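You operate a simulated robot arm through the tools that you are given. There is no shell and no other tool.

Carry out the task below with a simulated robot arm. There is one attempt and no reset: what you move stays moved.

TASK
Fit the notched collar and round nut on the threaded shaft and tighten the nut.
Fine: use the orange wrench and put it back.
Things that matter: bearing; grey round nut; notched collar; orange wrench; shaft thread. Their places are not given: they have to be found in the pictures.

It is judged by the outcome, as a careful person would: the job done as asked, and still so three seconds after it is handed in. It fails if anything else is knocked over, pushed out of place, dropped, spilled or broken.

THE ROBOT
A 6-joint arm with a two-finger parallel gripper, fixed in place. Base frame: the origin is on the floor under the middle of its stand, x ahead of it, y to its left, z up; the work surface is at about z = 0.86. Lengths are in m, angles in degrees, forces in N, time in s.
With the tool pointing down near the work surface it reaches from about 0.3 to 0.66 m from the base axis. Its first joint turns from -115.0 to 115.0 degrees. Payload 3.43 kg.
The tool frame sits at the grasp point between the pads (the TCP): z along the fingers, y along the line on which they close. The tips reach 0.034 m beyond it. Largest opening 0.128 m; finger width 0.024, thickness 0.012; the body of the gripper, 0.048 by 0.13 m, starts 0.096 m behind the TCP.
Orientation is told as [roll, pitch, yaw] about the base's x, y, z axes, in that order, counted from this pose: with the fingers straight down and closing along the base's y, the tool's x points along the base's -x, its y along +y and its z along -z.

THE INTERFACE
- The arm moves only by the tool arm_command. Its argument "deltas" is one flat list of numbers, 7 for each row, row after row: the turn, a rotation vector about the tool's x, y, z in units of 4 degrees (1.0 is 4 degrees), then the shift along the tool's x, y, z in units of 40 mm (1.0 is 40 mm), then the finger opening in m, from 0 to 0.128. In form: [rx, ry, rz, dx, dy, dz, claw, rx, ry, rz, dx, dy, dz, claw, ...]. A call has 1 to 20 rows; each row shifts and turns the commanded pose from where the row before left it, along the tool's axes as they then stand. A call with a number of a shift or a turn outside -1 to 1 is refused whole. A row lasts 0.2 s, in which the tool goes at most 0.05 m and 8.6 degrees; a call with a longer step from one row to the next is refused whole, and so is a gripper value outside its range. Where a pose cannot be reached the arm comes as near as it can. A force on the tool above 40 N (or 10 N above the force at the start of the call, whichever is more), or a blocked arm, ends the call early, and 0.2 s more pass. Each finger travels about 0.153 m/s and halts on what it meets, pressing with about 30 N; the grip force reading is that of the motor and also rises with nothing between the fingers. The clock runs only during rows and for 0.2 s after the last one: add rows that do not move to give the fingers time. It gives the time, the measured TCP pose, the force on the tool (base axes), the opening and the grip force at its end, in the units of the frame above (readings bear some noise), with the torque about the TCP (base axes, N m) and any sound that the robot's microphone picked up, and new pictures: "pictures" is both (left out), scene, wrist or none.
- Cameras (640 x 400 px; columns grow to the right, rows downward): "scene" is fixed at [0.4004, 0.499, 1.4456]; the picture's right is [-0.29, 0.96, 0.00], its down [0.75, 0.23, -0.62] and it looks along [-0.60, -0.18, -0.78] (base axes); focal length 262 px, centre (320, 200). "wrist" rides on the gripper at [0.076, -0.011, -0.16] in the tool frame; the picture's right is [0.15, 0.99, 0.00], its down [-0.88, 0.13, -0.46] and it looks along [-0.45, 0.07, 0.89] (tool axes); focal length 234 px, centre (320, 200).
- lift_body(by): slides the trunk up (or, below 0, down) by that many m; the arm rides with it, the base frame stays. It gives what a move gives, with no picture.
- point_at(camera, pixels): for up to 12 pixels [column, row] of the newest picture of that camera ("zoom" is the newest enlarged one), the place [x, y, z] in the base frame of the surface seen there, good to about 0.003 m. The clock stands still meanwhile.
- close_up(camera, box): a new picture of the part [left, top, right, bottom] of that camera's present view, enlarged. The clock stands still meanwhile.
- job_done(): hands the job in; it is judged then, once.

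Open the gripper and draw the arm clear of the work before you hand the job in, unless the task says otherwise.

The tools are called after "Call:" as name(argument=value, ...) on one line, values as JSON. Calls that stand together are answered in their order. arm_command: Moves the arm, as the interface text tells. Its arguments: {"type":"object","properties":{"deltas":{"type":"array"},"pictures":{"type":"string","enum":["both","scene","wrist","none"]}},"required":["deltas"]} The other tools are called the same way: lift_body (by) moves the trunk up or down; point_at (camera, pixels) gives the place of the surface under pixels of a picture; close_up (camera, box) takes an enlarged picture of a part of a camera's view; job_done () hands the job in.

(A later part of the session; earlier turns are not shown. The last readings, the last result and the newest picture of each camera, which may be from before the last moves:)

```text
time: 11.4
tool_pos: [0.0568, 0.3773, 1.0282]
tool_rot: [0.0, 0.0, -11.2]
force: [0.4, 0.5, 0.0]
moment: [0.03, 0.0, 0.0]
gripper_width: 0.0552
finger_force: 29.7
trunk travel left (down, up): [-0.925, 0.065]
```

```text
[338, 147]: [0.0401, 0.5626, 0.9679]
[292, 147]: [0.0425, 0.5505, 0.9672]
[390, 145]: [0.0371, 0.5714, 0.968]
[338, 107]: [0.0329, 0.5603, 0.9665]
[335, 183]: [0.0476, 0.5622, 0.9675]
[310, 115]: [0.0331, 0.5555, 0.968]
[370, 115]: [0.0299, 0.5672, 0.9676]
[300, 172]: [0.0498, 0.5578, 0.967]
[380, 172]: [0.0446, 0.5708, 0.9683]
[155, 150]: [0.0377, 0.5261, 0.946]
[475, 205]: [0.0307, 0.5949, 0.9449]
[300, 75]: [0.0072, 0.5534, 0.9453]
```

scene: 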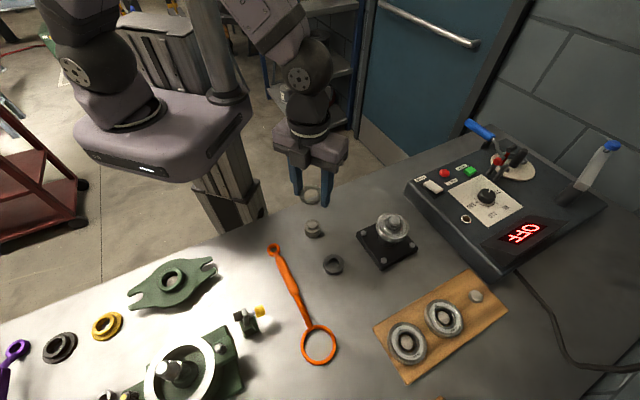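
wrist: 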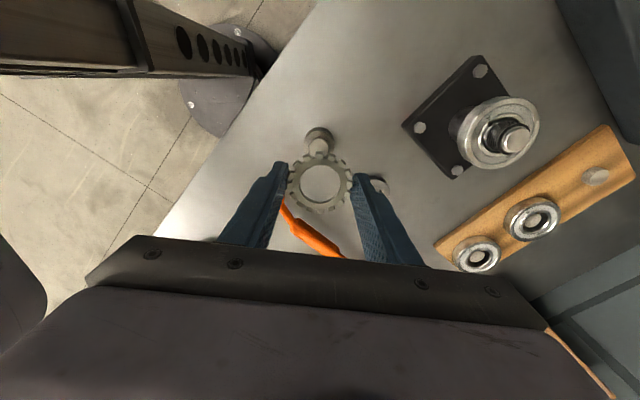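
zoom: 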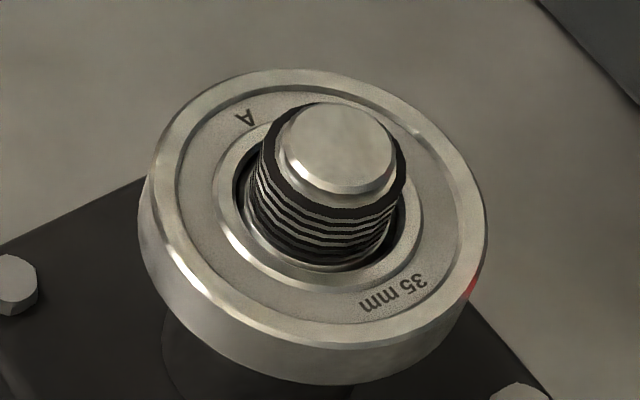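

Tip estimates: scene (0.0397, 0.562), wrist roughly (0.0355, 0.561), so I'll refine nearer. I carry the collar to above the shaft, keeping z ≈1.03.

Call:
arm_command(deltas=[0, 0, 0, 0.1, 0.35, 0, 0.03, 0, 0, 0, 0.183, 0.6325, 0, 0.03, 0, 0, 0, 0.183, 0.6325, 0, 0.03, 0, 0, 0, 0.183, 0.6325, 0, 0.03, 0, 0, 0, 0.183, 0.6325, 0, 0.03, 0, 0, 0, 0.183, 0.6325, 0, 0.03, 0, 0, 0, 0.183, 0.6325, 0, 0.03, 0, 0, 0, 0.085, 0.2825, 0, 0.03, 0, 0, 0, 0, 0, 0, 0.03], pictures="both")

Call:
close_up(camera="wrist", box=[260, 120, 380, 220])

Call:
close_up(camera="scene", box=[350, 170, 440, 260])

```text
time: 13.4
tool_pos: [0.0416, 0.5612, 1.0281]
tool_rot: [-0.1, 0.1, -11.1]
force: [-0.8, -0.2, -0.8]
moment: [0.02, 0.02, 0.0]
gripper_width: 0.0556
finger_force: 30.2
trunk travel left (down, up): [-0.925, 0.065]
```

scene: 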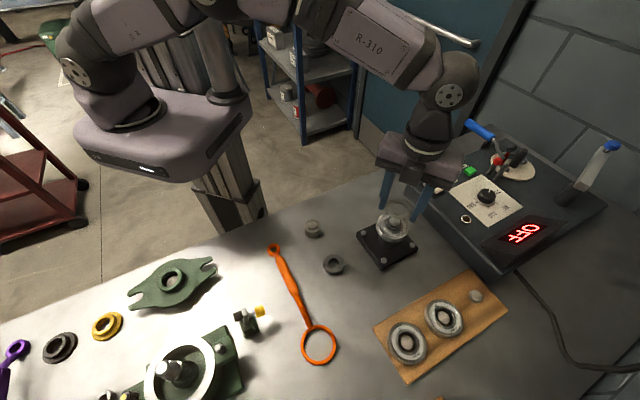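
wrist: 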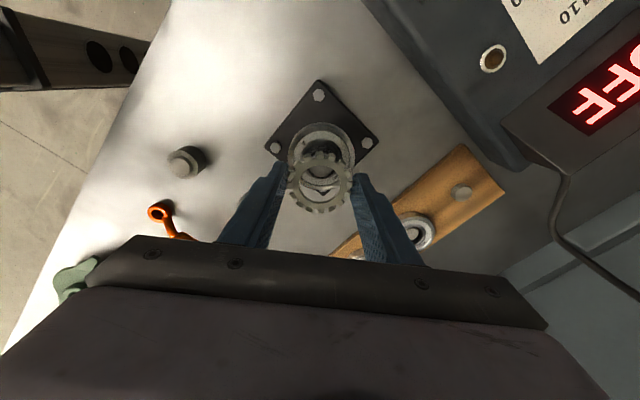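

```text
4.00 times, centred on (320, 170) of wrist
```

zoom: 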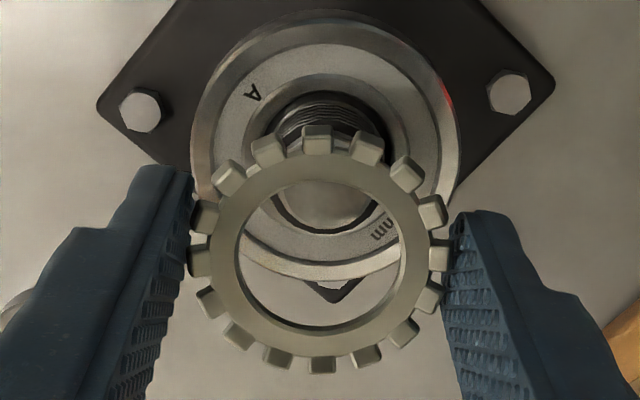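

```text
4.44 times, centred on (395, 215) of scene
```

zoom: 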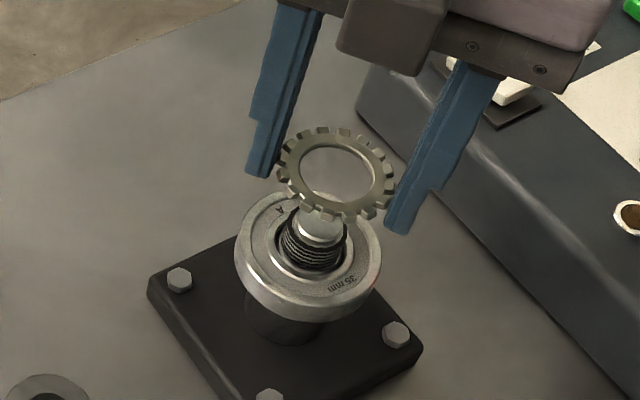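

Through the bore I see the shaft tip, and both collar and bearing are visible in the wrist view. I measure the bearing rim, tip and collar rim points together.

Call:
point_at(camera="wrist", pixels=[[291, 152.5], [352.5, 150], [321.3, 127], [320.5, 187.5], [312.5, 170], [332.5, 171.5], [322, 172], [322, 176], [290.5, 185.5], [350, 183.8], [319.3, 155.5], [320, 209.5]])

Call:
point_at(camera="scene", pixels=[[380, 208], [410, 211], [393, 217], [396, 197], [388, 211], [405, 213], [393, 223], [373, 227], [407, 227], [384, 204], [406, 200], [391, 224]])

```text
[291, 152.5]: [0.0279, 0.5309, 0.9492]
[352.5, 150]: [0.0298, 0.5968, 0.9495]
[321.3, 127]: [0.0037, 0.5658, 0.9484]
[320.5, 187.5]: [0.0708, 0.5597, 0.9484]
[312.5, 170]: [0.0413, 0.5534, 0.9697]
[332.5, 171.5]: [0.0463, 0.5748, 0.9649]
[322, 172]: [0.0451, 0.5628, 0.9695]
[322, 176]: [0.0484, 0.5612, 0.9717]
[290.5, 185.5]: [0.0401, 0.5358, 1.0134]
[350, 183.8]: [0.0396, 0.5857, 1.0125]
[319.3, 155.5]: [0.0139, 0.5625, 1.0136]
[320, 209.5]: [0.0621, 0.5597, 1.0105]
```

```text
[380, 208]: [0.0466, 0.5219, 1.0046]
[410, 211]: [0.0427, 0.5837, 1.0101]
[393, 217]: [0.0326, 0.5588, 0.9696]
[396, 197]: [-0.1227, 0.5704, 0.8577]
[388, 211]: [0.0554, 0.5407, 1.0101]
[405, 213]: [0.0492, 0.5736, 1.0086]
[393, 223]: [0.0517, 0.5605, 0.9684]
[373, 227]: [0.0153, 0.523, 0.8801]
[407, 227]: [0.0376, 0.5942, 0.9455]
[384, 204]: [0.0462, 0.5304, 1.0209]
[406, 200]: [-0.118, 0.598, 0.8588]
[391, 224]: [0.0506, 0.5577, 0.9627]
```

Bearing centre ≈(0.0375, 0.563), collar centre ≈(0.038, 0.561): I shift about 1.5 mm in +y and lower slowly so the collar just passes over the tip, checking force.

Call:
arm_command(deltas=[0, 0, 0, 0.007, 0.037, 0.2, 0.03, 0, 0, 0, 0, 0, 0.3, 0.03, 0, 0, 0, 0, 0, 0.2, 0.03, 0, 0, 0, 0, 0, 0.1, 0.03, 0, 0, 0, 0, 0, 0.1, 0.03, 0, 0, 0, 0, 0, 0.08, 0.03, 0, 0, 0, 0, 0, 0, 0.03], pictures="both")

Call:
close_up(camera="wrist", box=[260, 120, 380, 220])

Call:
close_up(camera="scene", box=[350, 180, 430, 260])

```text
time: 15.0
tool_pos: [0.0413, 0.5627, 0.9889]
tool_rot: [0.0, 0.0, -11.3]
force: [0.5, 0.1, -0.7]
moment: [0.0, -0.02, 0.02]
gripper_width: 0.0554
finger_force: 30.1
trunk travel left (down, up): [-0.925, 0.065]
```

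scene: 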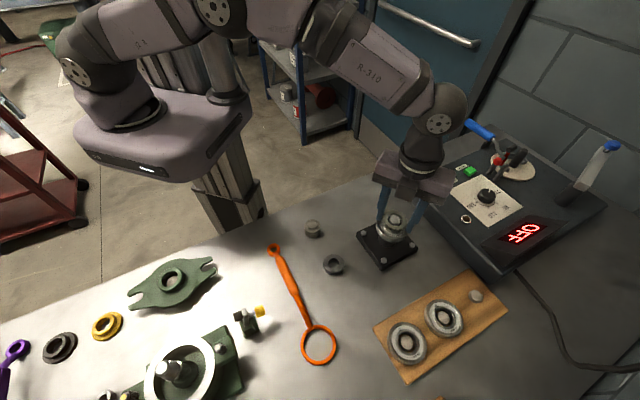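
wrist: 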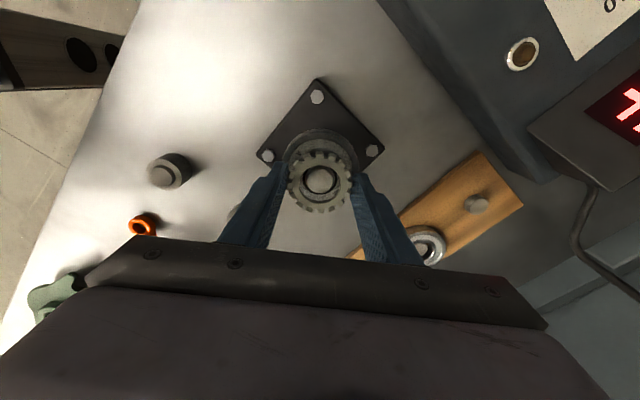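

```text
4.00 times, centred on (320, 170) of wrist
```

zoom: 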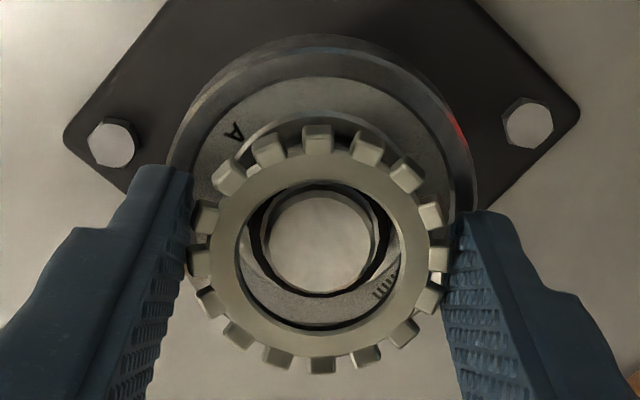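

```text
5.00 times, centred on (390, 220) of scene
```

zoom: 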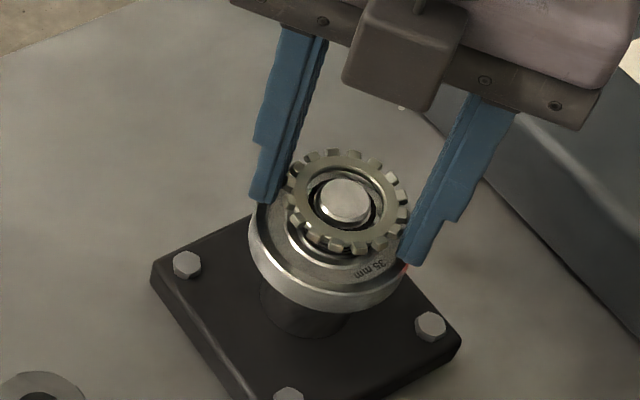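

The tip passes inside the bore without force; the collar looks about 2 mm too far in +x. I correct that and lower 4 mm more, so the fingertips are just above the bearing.

Call:
arm_command(deltas=[0, 0, 0, 0.047, -0.022, 0, 0.03, 0, 0, 0, 0, 0, 0.05, 0.03, 0, 0, 0, 0, 0, 0.05, 0.03, 0, 0, 0, 0, 0, 0, 0.03], pictures="both")

Call:
close_up(camera="wrist", box=[260, 120, 380, 220])

Call:
close_up(camera="scene", box=[350, 180, 430, 260])

```text
time: 16.0
tool_pos: [0.0401, 0.5622, 0.9853]
tool_rot: [0.0, 0.0, -11.2]
force: [0.0, -0.1, 0.2]
moment: [0.03, -0.02, -0.02]
gripper_width: 0.0555
finger_force: 29.4
trunk travel left (down, up): [-0.925, 0.065]
```

scene: 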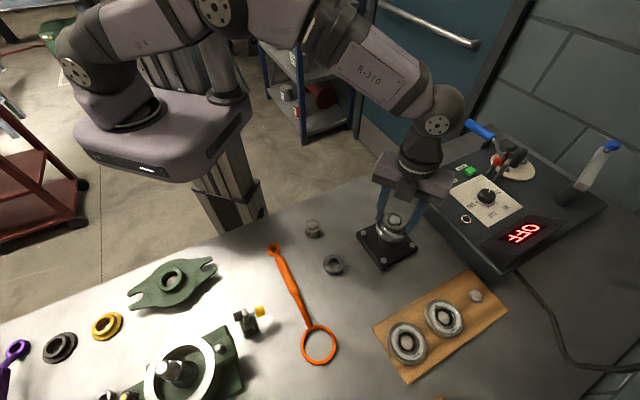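
wrist: 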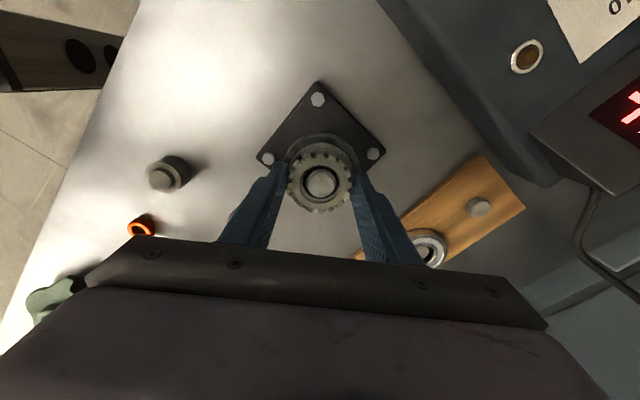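

```text
4.00 times, centred on (320, 170) of wrist
```

zoom: 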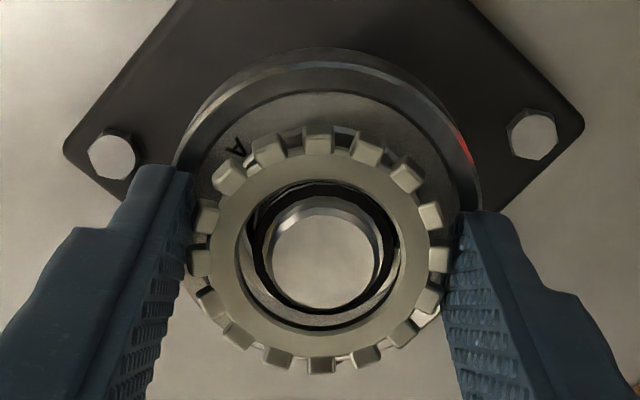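

```text
5.00 times, centred on (390, 220) of scene
```

zoom: 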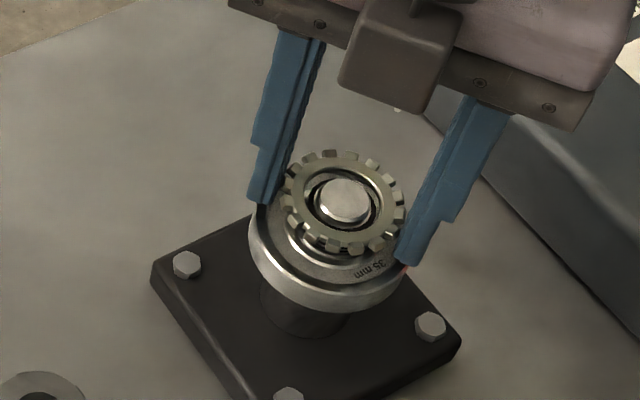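

The collar is well centred around the thread. I release it so it slides down onto the bearing.

Call:
arm_command(deltas=[0, 0, 0, 0, 0, 0, 0.06, 0, 0, 0, 0, 0, 0, 0.07, 0, 0, 0, 0, 0, 0, 0.085, 0, 0, 0, 0, 0, 0, 0.085], pictures="both")

Call:
close_up(camera="wrist", box=[260, 120, 380, 220])

Call:
close_up(camera="scene", box=[350, 180, 430, 260])

```text
time: 17.0
tool_pos: [0.0394, 0.5619, 0.9847]
tool_rot: [0.0, -0.1, -11.3]
force: [0.2, -0.4, -0.2]
moment: [-0.02, 0.02, 0.03]
gripper_width: 0.085
finger_force: 0.0
trunk travel left (down, up): [-0.925, 0.065]
```

scene: 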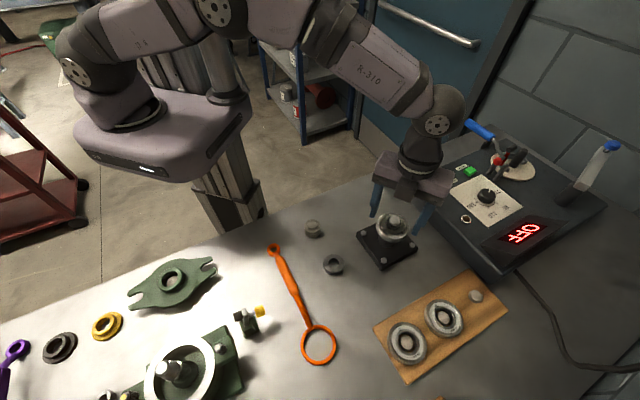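
wrist: 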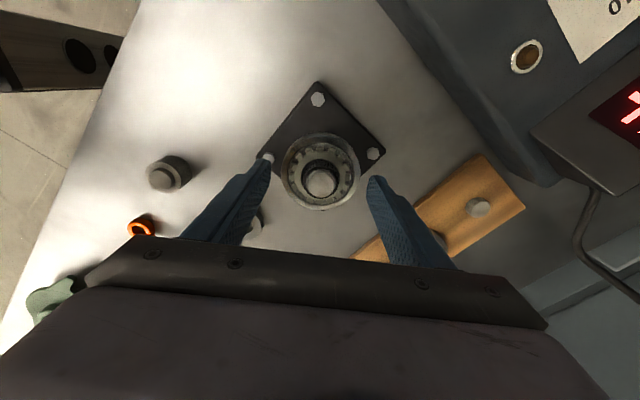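

```text
4.00 times, centred on (320, 170) of wrist
```

zoom: 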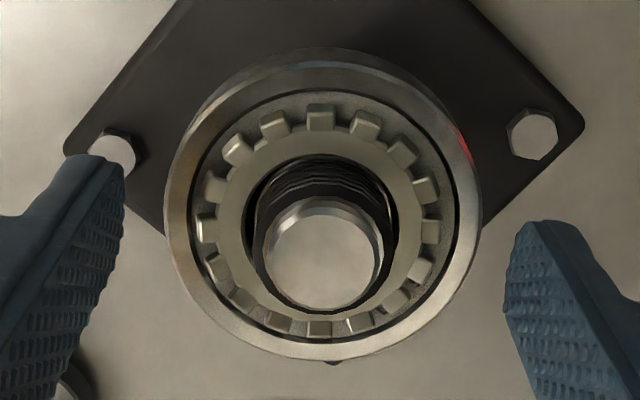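

```text
5.00 times, centred on (390, 220) of scene
```

zoom: 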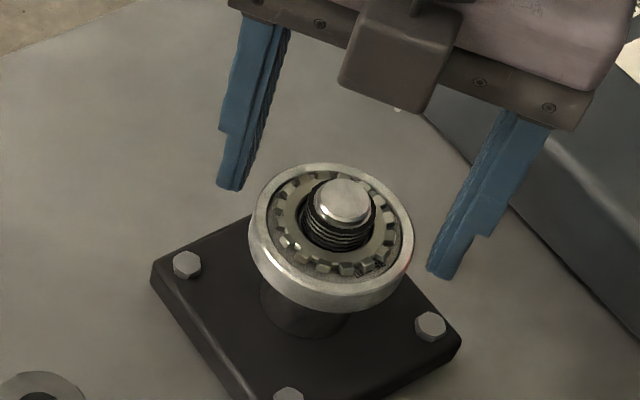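

The collar lies flat on the bearing around the thread. I measure the tip and thread from this near view, then retreat upward.

Call:
point_at(camera="wrist", pixels=[[308.5, 184], [333, 184], [321, 173.5], [321, 195], [321, 184], [321, 205], [287, 175], [354, 175], [321, 143], [305, 176], [337, 176], [321, 160]])

Call:
arm_command(deltas=[0, 0, 0, 0, 0, -0.3, 0.1, 0, 0, 0, 0, 0, -0.6, 0.1, 0, 0, 0, 0, 0, -0.6, 0.1, 0, 0, 0, 0, 0, 0, 0.1], pictures="both")

Call:
close_up(camera="wrist", box=[260, 100, 380, 200])

```text
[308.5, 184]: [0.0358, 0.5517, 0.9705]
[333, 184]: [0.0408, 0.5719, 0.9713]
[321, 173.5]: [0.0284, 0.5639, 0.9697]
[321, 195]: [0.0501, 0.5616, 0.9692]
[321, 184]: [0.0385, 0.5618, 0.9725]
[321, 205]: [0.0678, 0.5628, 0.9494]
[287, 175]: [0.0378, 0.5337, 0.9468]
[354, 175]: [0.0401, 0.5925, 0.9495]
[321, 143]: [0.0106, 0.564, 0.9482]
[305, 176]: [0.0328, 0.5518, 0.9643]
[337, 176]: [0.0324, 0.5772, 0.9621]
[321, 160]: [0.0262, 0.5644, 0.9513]
```

```text
time: 18.0
tool_pos: [0.0393, 0.5597, 1.0443]
tool_rot: [0.0, 0.0, -11.2]
force: [0.2, 1.1, 0.0]
moment: [0.0, -0.01, 0.02]
gripper_width: 0.0999
finger_force: 0.0
trunk travel left (down, up): [-0.925, 0.065]
```

scene: 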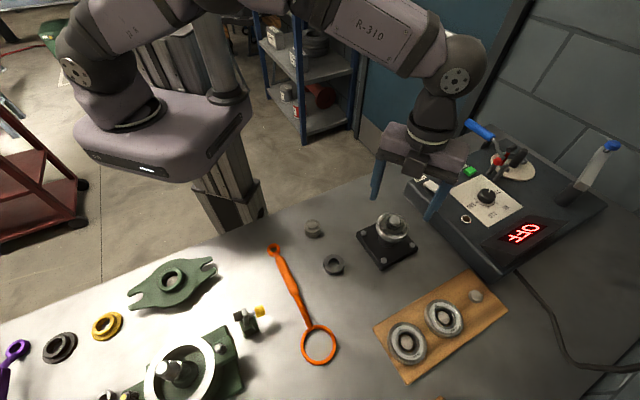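
wrist: 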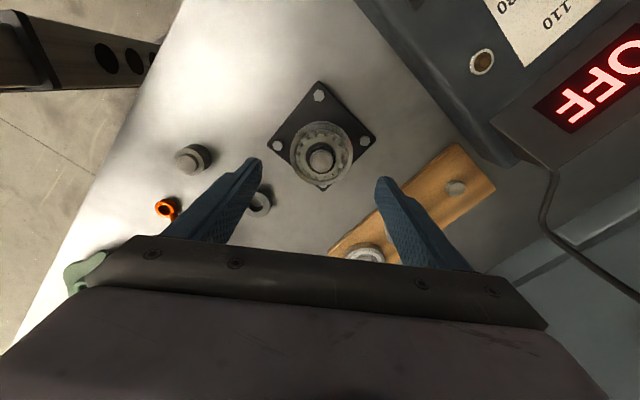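

```text
4.00 times, centred on (320, 150) of wrist
```

zoom: 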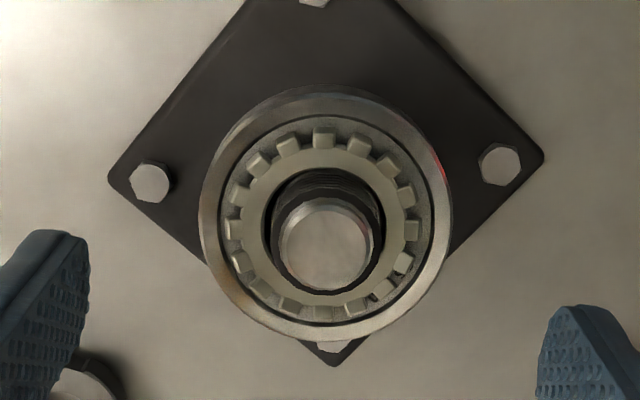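

The collar is seated and the tip centre is (0.039, 0.562). Next I move above the round nut near (0.1315, 0.4535) and look at it.

Call:
arm_command(deltas=[0, 0, 0, -0.556, -0.431, 0, 0.1, 0, 0, 0, -0.556, -0.431, 0, 0.1, 0, 0, 0, -0.556, -0.431, 0, 0.1, 0, 0, 0, -0.556, -0.431, 0, 0.1, 0, 0, 0, -0.556, -0.431, 0, 0.1, 0, 0, 0, 0, 0, 0.6, 0.1, 0, 0, 0, 0, 0, 0, 0.1], pictures="both")

Call:
close_up(camera="wrist", box=[280, 120, 360, 195])

```text
time: 19.6
tool_pos: [0.1316, 0.4552, 1.0209]
tool_rot: [0.1, 0.0, -11.2]
force: [-0.5, -0.4, 0.0]
moment: [0.01, -0.03, -0.01]
gripper_width: 0.1001
finger_force: 0.0
trunk travel left (down, up): [-0.925, 0.065]
```

scene: 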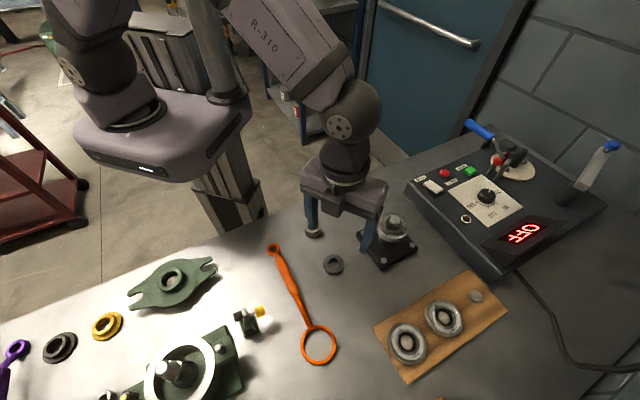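
wrist: 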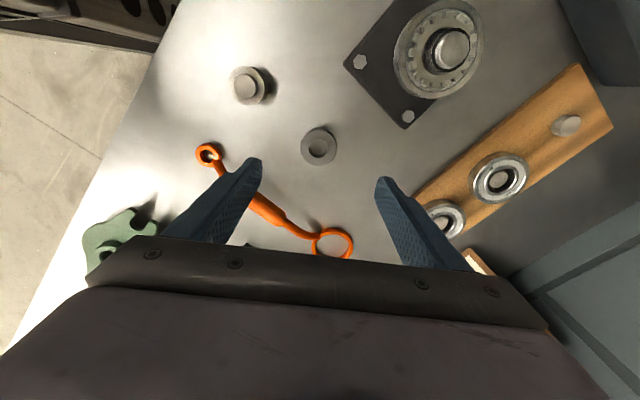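

```text
5.33 times, centred on (320, 158) of wrist
```

zoom: 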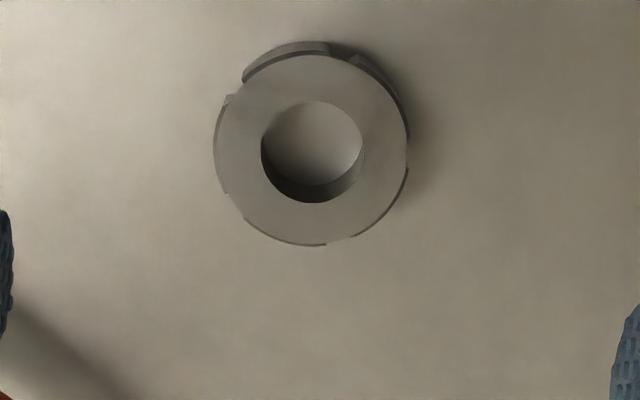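

The nut shows in the zoom with centre about (311,150). I measure its rim and the hole.

Call:
point_at(camera="zoom", pixels=[[220, 150], [403, 140], [300, 60], [315, 240], [262, 155], [362, 150], [312, 98], [312, 207], [240, 90], [380, 210], [312, 150], [320, 48]])

Call:
close_up(camera="scene", box=[315, 245, 355, 285])

Call:
point_at(camera="zoom", pixels=[[220, 195], [395, 190], [310, 120], [310, 265], [310, 310], [330, 310], [260, 190], [355, 190]])

```text
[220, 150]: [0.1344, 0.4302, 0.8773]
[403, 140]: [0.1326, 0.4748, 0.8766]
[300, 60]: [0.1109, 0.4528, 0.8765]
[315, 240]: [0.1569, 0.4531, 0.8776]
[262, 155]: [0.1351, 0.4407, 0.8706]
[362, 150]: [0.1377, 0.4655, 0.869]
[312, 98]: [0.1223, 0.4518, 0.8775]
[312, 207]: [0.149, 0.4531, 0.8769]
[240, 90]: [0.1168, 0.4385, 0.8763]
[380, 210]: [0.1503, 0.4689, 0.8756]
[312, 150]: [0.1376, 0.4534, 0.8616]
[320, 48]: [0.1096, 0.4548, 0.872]
```

```text
10.00 times, centred on (335, 265) of scene
```

zoom: 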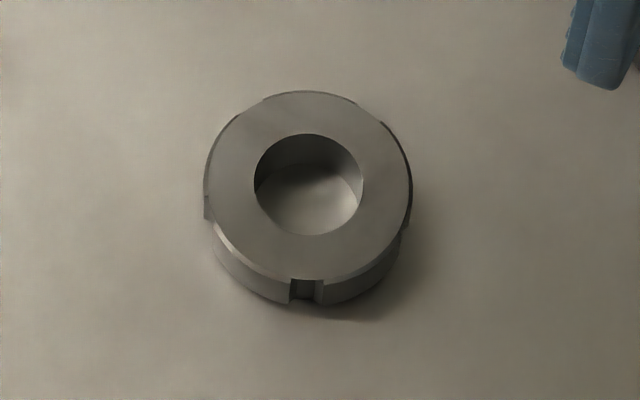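

```text
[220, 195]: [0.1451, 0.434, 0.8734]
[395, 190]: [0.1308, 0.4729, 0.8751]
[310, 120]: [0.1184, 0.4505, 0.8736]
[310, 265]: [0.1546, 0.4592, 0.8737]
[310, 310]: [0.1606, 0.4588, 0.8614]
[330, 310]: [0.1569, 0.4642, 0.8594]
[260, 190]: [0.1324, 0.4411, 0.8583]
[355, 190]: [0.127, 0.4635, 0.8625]
```

Nut centre is about (0.1345, 0.453), top z 0.8755, outside about 46 mm. I centre over it and turn the wrist counter-clockwise so that I have room for clockwise turning later.

Call:
arm_command(deltas=[0, 0, 0, -0.08, -0.04, 0, 0.1, 0, 0, -1, 0, 0, 0, 0.1, 0, 0, -1, 0, 0, 0, 0.1, 0, 0, -1, 0, 0, 0, 0.1, 0, 0, -1, 0, 0, 0, 0.1, 0, 0, -1, 0, 0, 0, 0.1, 0, 0, -1, 0, 0, 0, 0.1, 0, 0, -1, 0, 0, 0, 0.1, 0, 0, -1, 0, 0, 0, 0.1, 0, 0, -1, 0, 0, 0, 0.1, 0, 0, -1, 0, 0, 0, 0.1, 0, 0, -1, 0, 0, 0, 0.1, 0, 0, -1, 0, 0, 0, 0.1, 0, 0, -1, 0, 0, 0, 0.1, 0, 0, -1, 0, 0, 0, 0.1, 0, 0, -1, 0, 0, 0, 0.1, 0, 0, -1, 0, 0, 0, 0.1, 0, 0, -1, 0, 0, 0, 0.1, 0, 0, -1, 0, 0, 0, 0.1, 0, 0, -1, 0, 0, 0, 0.1], pictures="both")

```text
time: 23.8
tool_pos: [0.134, 0.4537, 1.0223]
tool_rot: [0.0, 0.0, 64.8]
force: [0.6, 0.9, -0.4]
moment: [0.0, -0.02, -0.02]
gripper_width: 0.1
finger_force: 0.0
trunk travel left (down, up): [-0.925, 0.065]
```

scene: 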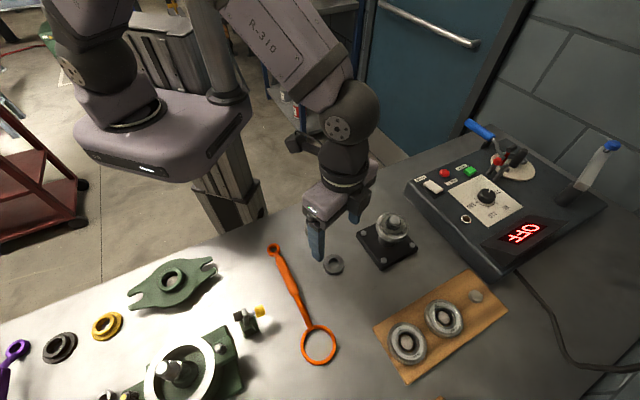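
wrist: 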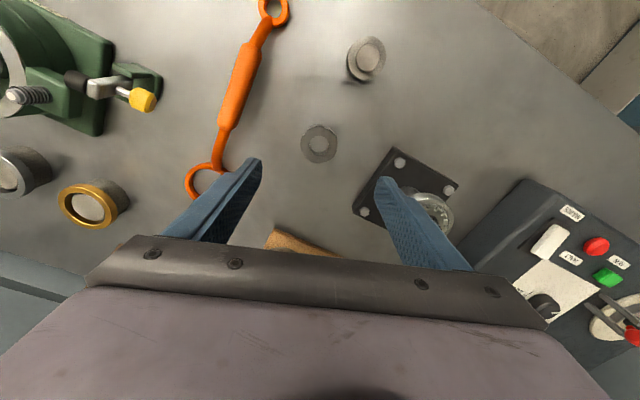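

Yaw 65° is reached fine. I continue turning to find more room.

Call:
arm_command(deltas=[0, 0, -1, 0, 0, 0, 0.1, 0, 0, -1, 0, 0, 0, 0.1, 0, 0, -1, 0, 0, 0, 0.1, 0, 0, -1, 0, 0, 0, 0.1, 0, 0, -1, 0, 0, 0, 0.1, 0, 0, -1, 0, 0, 0, 0.1, 0, 0, -1, 0, 0, 0, 0.1, 0, 0, -1, 0, 0, 0, 0.1, 0, 0, -1, 0, 0, 0, 0.1, 0, 0, -1, 0, 0, 0, 0.1, 0, 0, -1, 0, 0, 0, 0.1, 0, 0, -1, 0, 0, 0, 0.1, 0, 0, -1, 0, 0, 0, 0.1, 0, 0, -1, 0, 0, 0, 0.1, 0, 0, -1, 0, 0, 0, 0.1, 0, 0, -1, 0, 0, 0, 0.1, 0, 0, -1, 0, 0, 0, 0.1, 0, 0, -1, 0, 0, 0, 0.1, 0, 0, -1, 0, 0, 0, 0.1, 0, 0, -1, 0, 0, 0, 0.1], pictures="both")

```text
time: 28.0
tool_pos: [0.135, 0.4535, 1.0215]
tool_rot: [0.1, 0.1, 144.7]
force: [0.2, -0.5, 0.1]
moment: [0.0, 0.01, 0.02]
gripper_width: 0.1
finger_force: 0.0
trunk travel left (down, up): [-0.925, 0.065]
```

scene: 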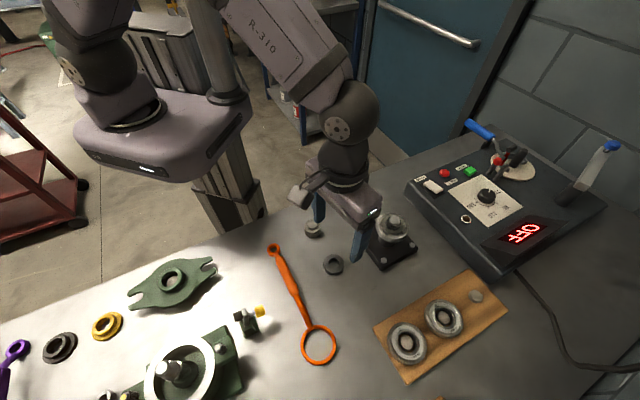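
wrist: 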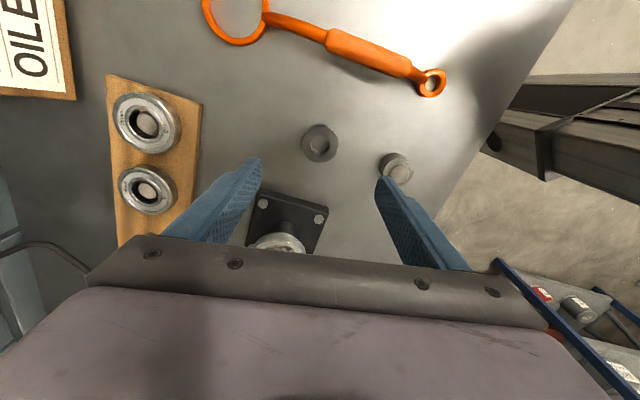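

The wrist reaches yaw 145° too, giving nearly 290° of turning. I lower around the nut so the fingertips stop about 2.5 mm above the table, and close.

Call:
arm_command(deltas=[0, 0, 0, 0, 0, 0.8, 0.1, 0, 0, 0, 0, 0, 0.8, 0.1, 0, 0, 0, 0, 0, 0.8, 0.1, 0, 0, 0, 0, 0, 0.45, 0.1, 0, 0, 0, 0, 0, 0.2, 0.1, 0, 0, 0, 0, 0, 0.09, 0.1, 0, 0, 0, 0, 0, 0, 0.1, 0, 0, 0, 0, 0, 0, 0.07, 0, 0, 0, 0, 0, 0, 0.05, 0, 0, 0, 0, 0, 0, 0.03, 0, 0, 0, 0, 0, 0, 0.02, 0, 0, 0, 0, 0, 0, 0.02], pictures="both")

Call:
close_up(camera="wrist", box=[260, 120, 380, 220])

Call:
close_up(camera="scene", box=[305, 235, 365, 295])

```text
time: 30.6
tool_pos: [0.1338, 0.4541, 0.8949]
tool_rot: [-0.1, 0.0, 144.8]
force: [0.6, -0.2, 0.2]
moment: [0.03, 0.03, -0.02]
gripper_width: 0.0479
finger_force: 31.0
trunk travel left (down, up): [-0.925, 0.065]
```

scene: 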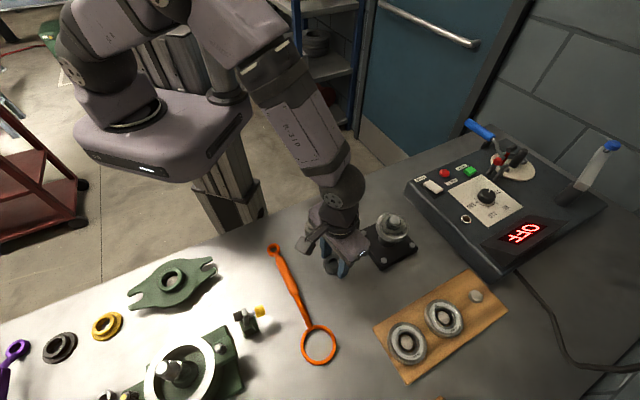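
wrist: 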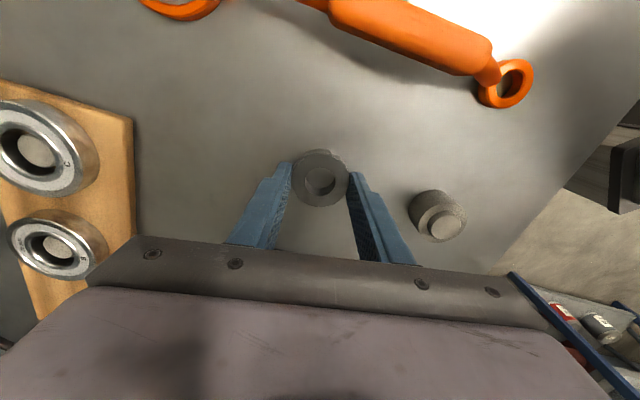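

```text
4.00 times, centred on (320, 170) of wrist
```

zoom: 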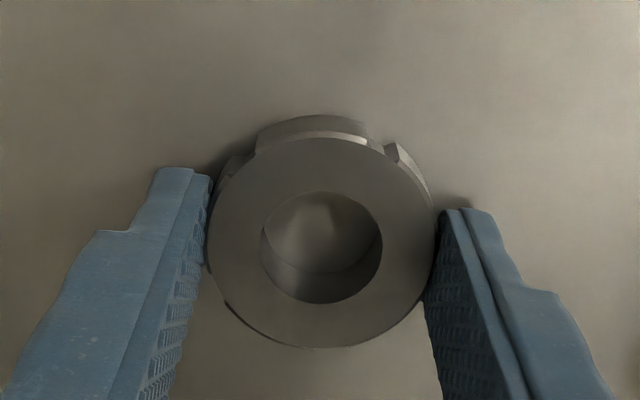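

```text
6.67 times, centred on (335, 265) of scene
```

zoom: 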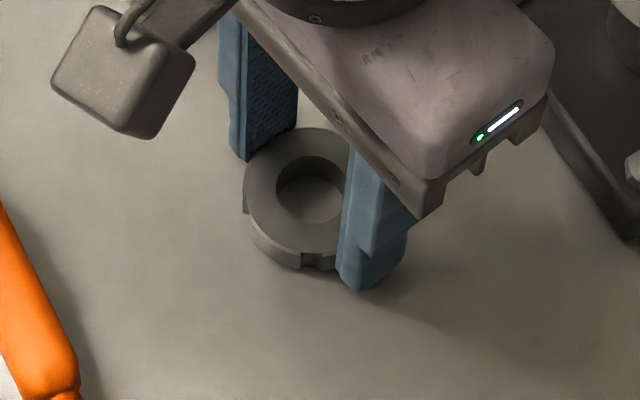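

Nut gripped at 0.0479 m. I lift gently and check it follows.

Call:
arm_command(deltas=[0, 0, 0, 0, 0, -0.08, 0.02, 0, 0, 0, 0, 0, -0.12, 0.02, 0, 0, 0, 0, 0, -0.2, 0.02, 0, 0, 0, 0, 0, -0.2, 0.02, 0, 0, 0, 0, 0, 0, 0.02], pictures="both")

Call:
close_up(camera="wrist", box=[260, 120, 380, 220])

Call:
close_up(camera="scene", box=[305, 225, 365, 285])

```text
time: 31.8
tool_pos: [0.1345, 0.4532, 0.9197]
tool_rot: [0.0, 0.1, 144.7]
force: [0.3, -0.5, -1.4]
moment: [-0.02, 0.02, 0.05]
gripper_width: 0.0479
finger_force: 30.1
trunk travel left (down, up): [-0.925, 0.065]
```

scene: 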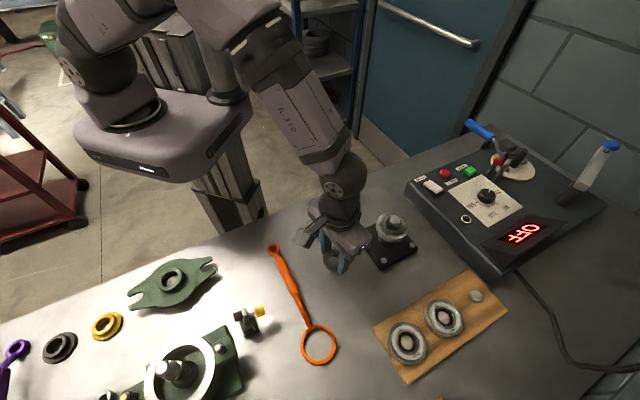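
wrist: 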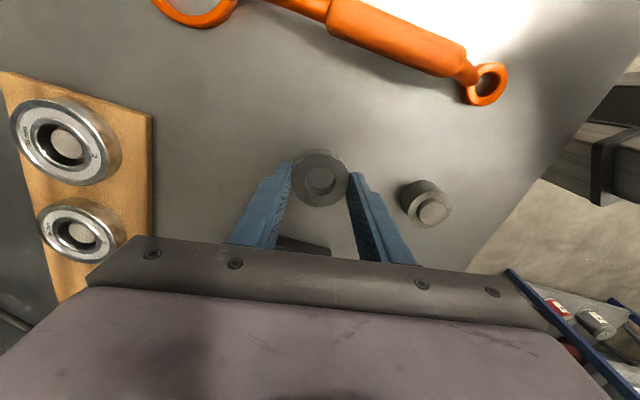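

```text
4.00 times, centred on (320, 170) of wrist
```

zoom: 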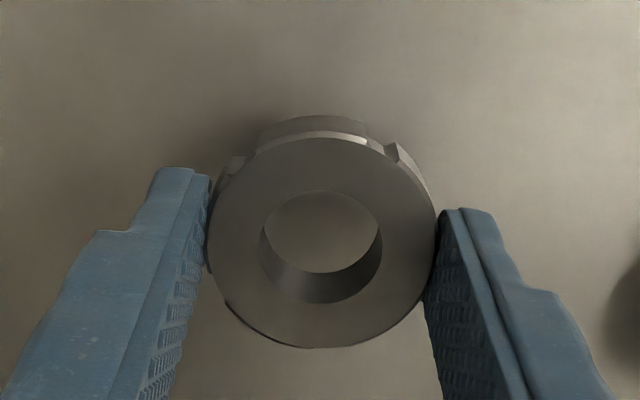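

```text
6.67 times, centred on (335, 255) of scene
```

zoom: 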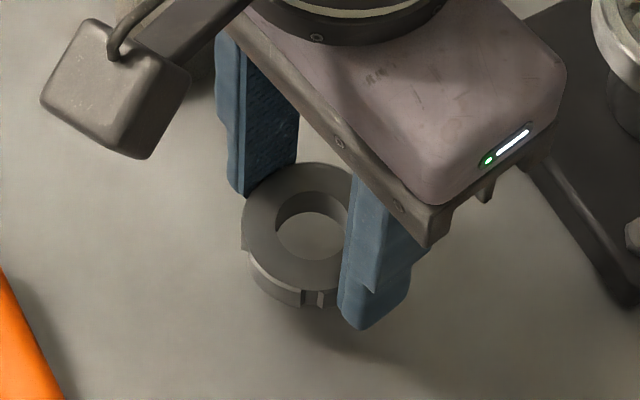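

The nut follows, held level. I measure its centre relative to the TCP, then raise it.

Call:
point_at(camera="wrist", pixels=[[294.5, 180], [347, 179], [320, 157], [320.5, 204.5], [305, 178], [334.5, 178], [320, 166], [320, 195]])

Call:
arm_command(deltas=[0, 0, 0, 0, 0, -0.5, 0.02, 0, 0, 0, 0, 0, -0.7, 0.02, 0, 0, 0, 0, 0, -0.7, 0.02, 0, 0, 0, 0, 0, -0.6, 0.02, 0, 0, 0, 0, 0, -0.4, 0.02, 0, 0, 0, 0, 0, 0, 0.02], pictures="none")

```text
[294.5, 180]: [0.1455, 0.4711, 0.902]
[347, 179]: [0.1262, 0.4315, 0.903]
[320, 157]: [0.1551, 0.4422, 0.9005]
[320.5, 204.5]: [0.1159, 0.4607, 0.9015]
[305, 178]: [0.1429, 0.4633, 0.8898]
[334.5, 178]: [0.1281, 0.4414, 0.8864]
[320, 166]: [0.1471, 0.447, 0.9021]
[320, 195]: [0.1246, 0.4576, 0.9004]
```

```text
time: 33.2
tool_pos: [0.1346, 0.4532, 1.0356]
tool_rot: [0.0, 0.0, 144.8]
force: [1.0, 0.3, -0.4]
moment: [-0.01, 0.02, 0.01]
gripper_width: 0.048
finger_force: 30.2
trunk travel left (down, up): [-0.925, 0.065]
```

Nut centre sits within about 1 mm of the TCP, its bottom ≈36 mm below it. I carry it above the shaft axis at (0.0398, 0.562).

Call:
arm_command(deltas=[0, 0, 0, -0.3, -0.0727, 0, 0.02, 0, 0, 0, -0.5875, -0.1453, 0, 0.02, 0, 0, 0, -0.5875, -0.1453, 0, 0.02, 0, 0, 0, -0.5875, -0.1453, 0, 0.02, 0, 0, 0, -0.5875, -0.1453, 0, 0.02, 0, 0, 0, -0.5875, -0.1453, 0, 0.02, 0, 0, 0, -0.2875, -0.0727, 0, 0.02, 0, 0, 0, 0, 0, 0, 0.02], pictures="both")

Call:
close_up(camera="wrist", box=[260, 120, 380, 220])

Call:
close_up(camera="scene", box=[350, 170, 430, 250])

```text
time: 35.0
tool_pos: [0.0389, 0.5632, 1.0355]
tool_rot: [0.1, 0.1, 144.9]
force: [0.2, -0.1, -1.4]
moment: [0.0, 0.0, 0.02]
gripper_width: 0.0481
finger_force: 29.9
trunk travel left (down, up): [-0.925, 0.065]
```

scene: 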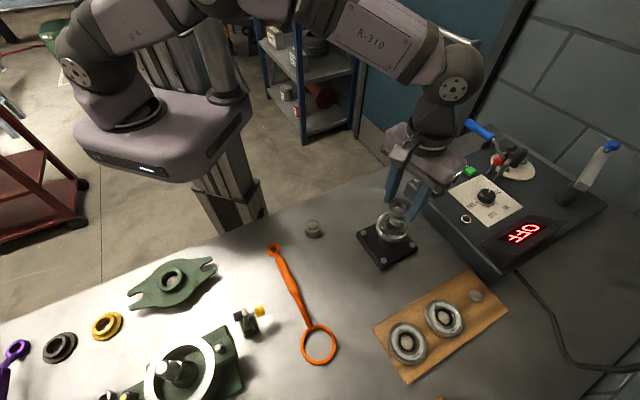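
wrist: 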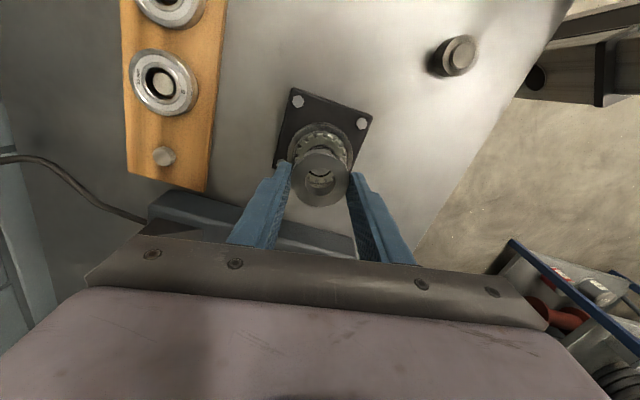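

```text
4.00 times, centred on (320, 170) of wrist
```

zoom: 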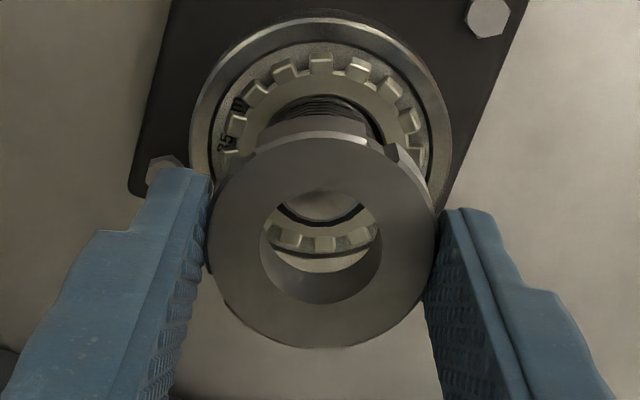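

```text
5.00 times, centred on (390, 210) of scene
```

zoom: 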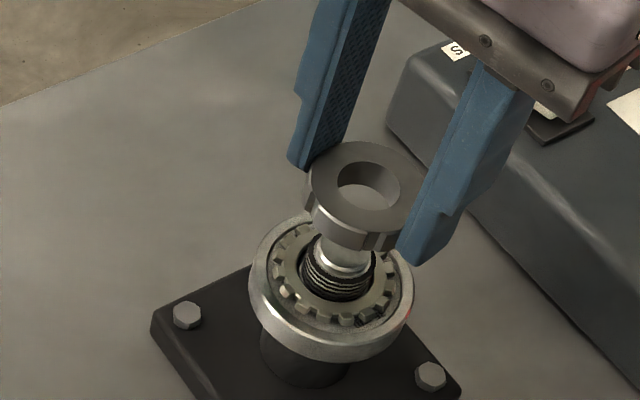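

I measure nut and bearing together in this view to align them.

Call:
point_at(camera="wrist", pixels=[[294.5, 180], [347, 179], [320, 157], [320.5, 204.5], [290, 153], [351, 154], [321, 126.5], [300, 135], [343, 135]])

Call:
point_at(camera="zoom", pixels=[[315, 185], [425, 175], [368, 145], [360, 225], [340, 185], [398, 185], [258, 260], [405, 290], [320, 340], [345, 255]])

```text
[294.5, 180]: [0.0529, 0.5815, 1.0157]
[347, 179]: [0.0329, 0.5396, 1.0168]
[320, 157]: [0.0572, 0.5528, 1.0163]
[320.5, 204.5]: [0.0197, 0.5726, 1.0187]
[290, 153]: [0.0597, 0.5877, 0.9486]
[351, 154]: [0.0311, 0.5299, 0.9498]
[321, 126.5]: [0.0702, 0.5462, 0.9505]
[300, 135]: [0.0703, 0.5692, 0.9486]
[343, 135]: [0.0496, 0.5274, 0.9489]
```

```text
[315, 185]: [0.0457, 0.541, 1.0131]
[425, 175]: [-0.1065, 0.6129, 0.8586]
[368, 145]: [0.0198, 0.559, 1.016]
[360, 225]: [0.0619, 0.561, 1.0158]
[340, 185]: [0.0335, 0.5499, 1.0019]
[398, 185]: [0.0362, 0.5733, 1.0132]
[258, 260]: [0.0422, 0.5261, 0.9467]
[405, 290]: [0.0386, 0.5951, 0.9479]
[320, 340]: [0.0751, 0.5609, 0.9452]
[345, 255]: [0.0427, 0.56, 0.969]
```

The nut is within about 1 mm of the shaft axis. I lower slowly until the nut just slips over the plain tip, watching force.

Call:
arm_command(deltas=[0, 0, 0, 0, 0, 0.25, 0.02, 0, 0, 0, 0, 0, 0.25, 0.02, 0, 0, 0, 0, 0, 0.15, 0.02, 0, 0, 0, 0, 0, 0.1, 0.02, 0, 0, 0, 0, 0, 0.05, 0.02, 0, 0, 0, 0, 0, 0.03, 0.02, 0, 0, 0, 0, 0, 0, 0.02], pictures="both")

Call:
close_up(camera="wrist", box=[260, 120, 380, 220])

Call:
close_up(camera="scene", box=[350, 180, 430, 260])

```text
time: 36.6
tool_pos: [0.0383, 0.564, 1.0027]
tool_rot: [0.0, 0.0, 144.7]
force: [0.1, 0.4, -1.9]
moment: [-0.05, 0.01, 0.02]
gripper_width: 0.048
finger_force: 30.1
trunk travel left (down, up): [-0.925, 0.065]
```

scene: 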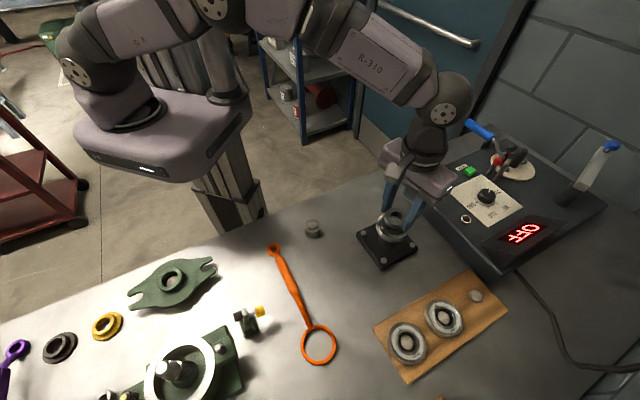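
wrist: 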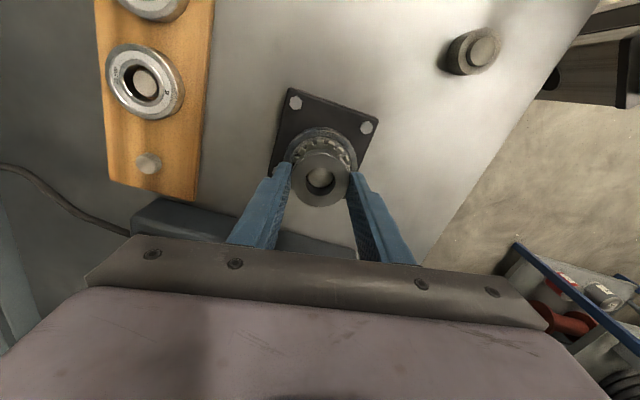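

```text
4.00 times, centred on (320, 170) of wrist
```

zoom: 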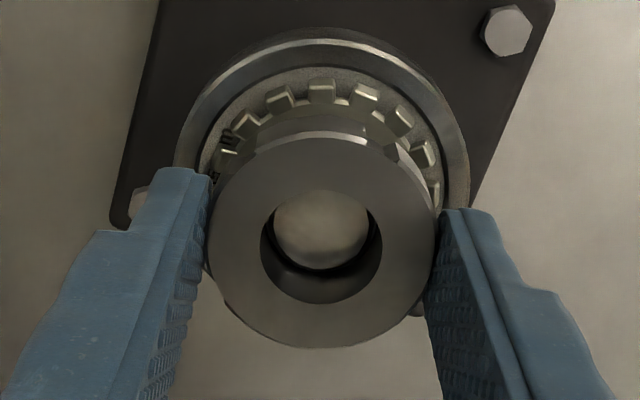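

```text
5.00 times, centred on (390, 220) of scene
```

zoom: 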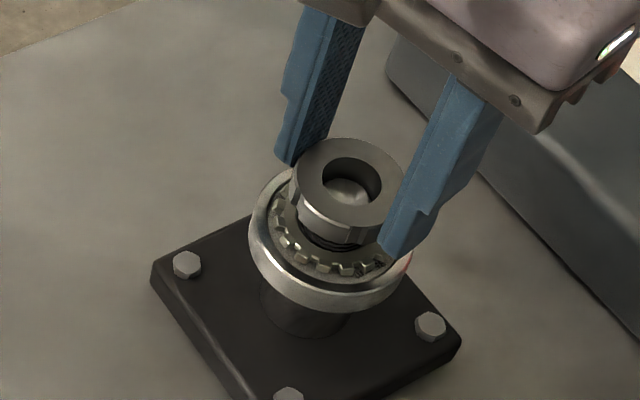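

The tip is inside the nut's bore with no contact force. I lower 3–4 mm more until the nut meets the thread start.

Call:
arm_command(deltas=[0, 0, 0, 0, 0, 0.03, 0.02, 0, 0, 0, 0, 0, 0.03, 0.02, 0, 0, 0, 0, 0, 0.03, 0.02, 0, 0, 0, 0, 0, 0, 0.02], pictures="none")

```text
time: 37.6
tool_pos: [0.0384, 0.5637, 0.9991]
tool_rot: [-0.1, 0.0, 144.7]
force: [0.4, 0.8, 4.1]
moment: [-0.1, -0.03, 0.03]
gripper_width: 0.0479
finger_force: 29.8
trunk travel left (down, up): [-0.925, 0.065]
```

Contact: +4 N at z 0.9991, meaning the nut rests on the thread start. I begin turning clockwise (seen from above) with a very small downward feed.

Call:
arm_command(deltas=[0, 0, 1, 0, 0, 0.001, 0.02, 0, 0, 1, 0, 0, 0.001, 0.02, 0, 0, 1, 0, 0, 0.001, 0.02, 0, 0, 1, 0, 0, 0.001, 0.02, 0, 0, 1, 0, 0, 0.001, 0.02, 0, 0, 1, 0, 0, 0.001, 0.02, 0, 0, 1, 0, 0, 0.001, 0.02, 0, 0, 1, 0, 0, 0.001, 0.02, 0, 0, 1, 0, 0, 0.001, 0.02, 0, 0, 1, 0, 0, 0.001, 0.02], pictures="both")

Call:
close_up(camera="scene", box=[350, 180, 430, 260])

```text
time: 39.8
tool_pos: [0.0393, 0.5645, 0.9983]
tool_rot: [-0.1, 0.0, 104.7]
force: [0.6, 5.9, 4.9]
moment: [0.61, -0.01, 0.05]
gripper_width: 0.0479
finger_force: 30.0
trunk travel left (down, up): [-0.925, 0.065]
```

scene: 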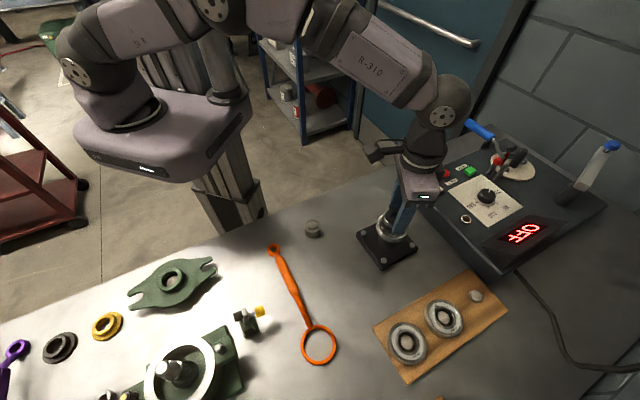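
wrist: 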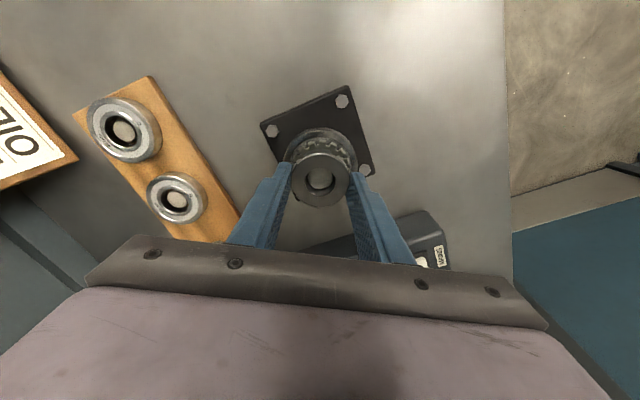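

```text
5.00 times, centred on (390, 220) of scene
```

zoom: 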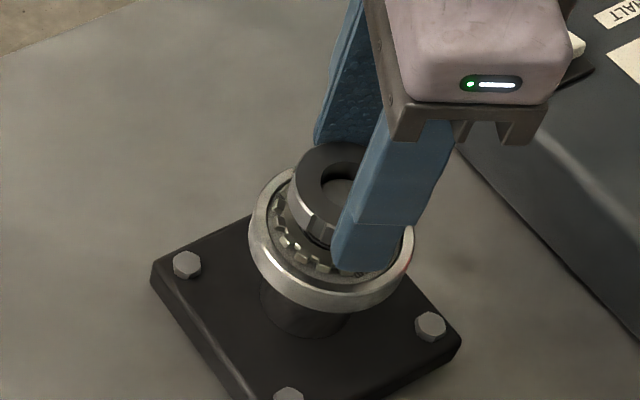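

A lateral force of +5.9 N in y shows the nut pressed against the tip because its centre is slightly off the TCP. I shift 1 mm toward +y to relieve it.

Call:
arm_command(deltas=[0, 0, 0, -0.024, -0.0064, 0, 0.02, 0, 0, 0, 0, 0, 0, 0.02], pictures="none")

Call:
close_up(camera="wrist", box=[280, 130, 360, 210])

```text
time: 40.4
tool_pos: [0.0393, 0.5636, 0.9978]
tool_rot: [0.0, 0.0, 104.7]
force: [0.8, 2.3, 4.8]
moment: [0.61, 0.06, -0.02]
gripper_width: 0.0477
finger_force: 30.1
trunk travel left (down, up): [-0.925, 0.065]
```

```text
5.00 times, centred on (320, 170) of wrist
```

zoom: 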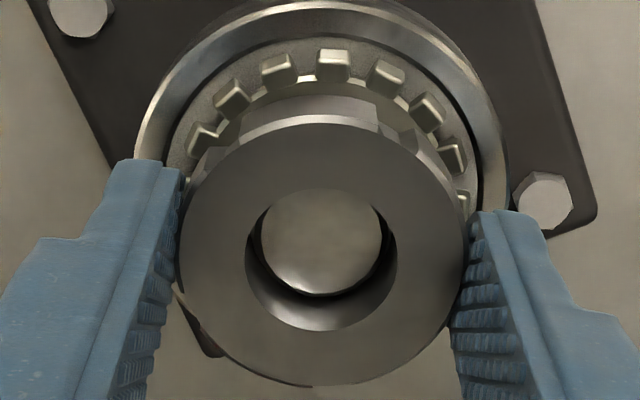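

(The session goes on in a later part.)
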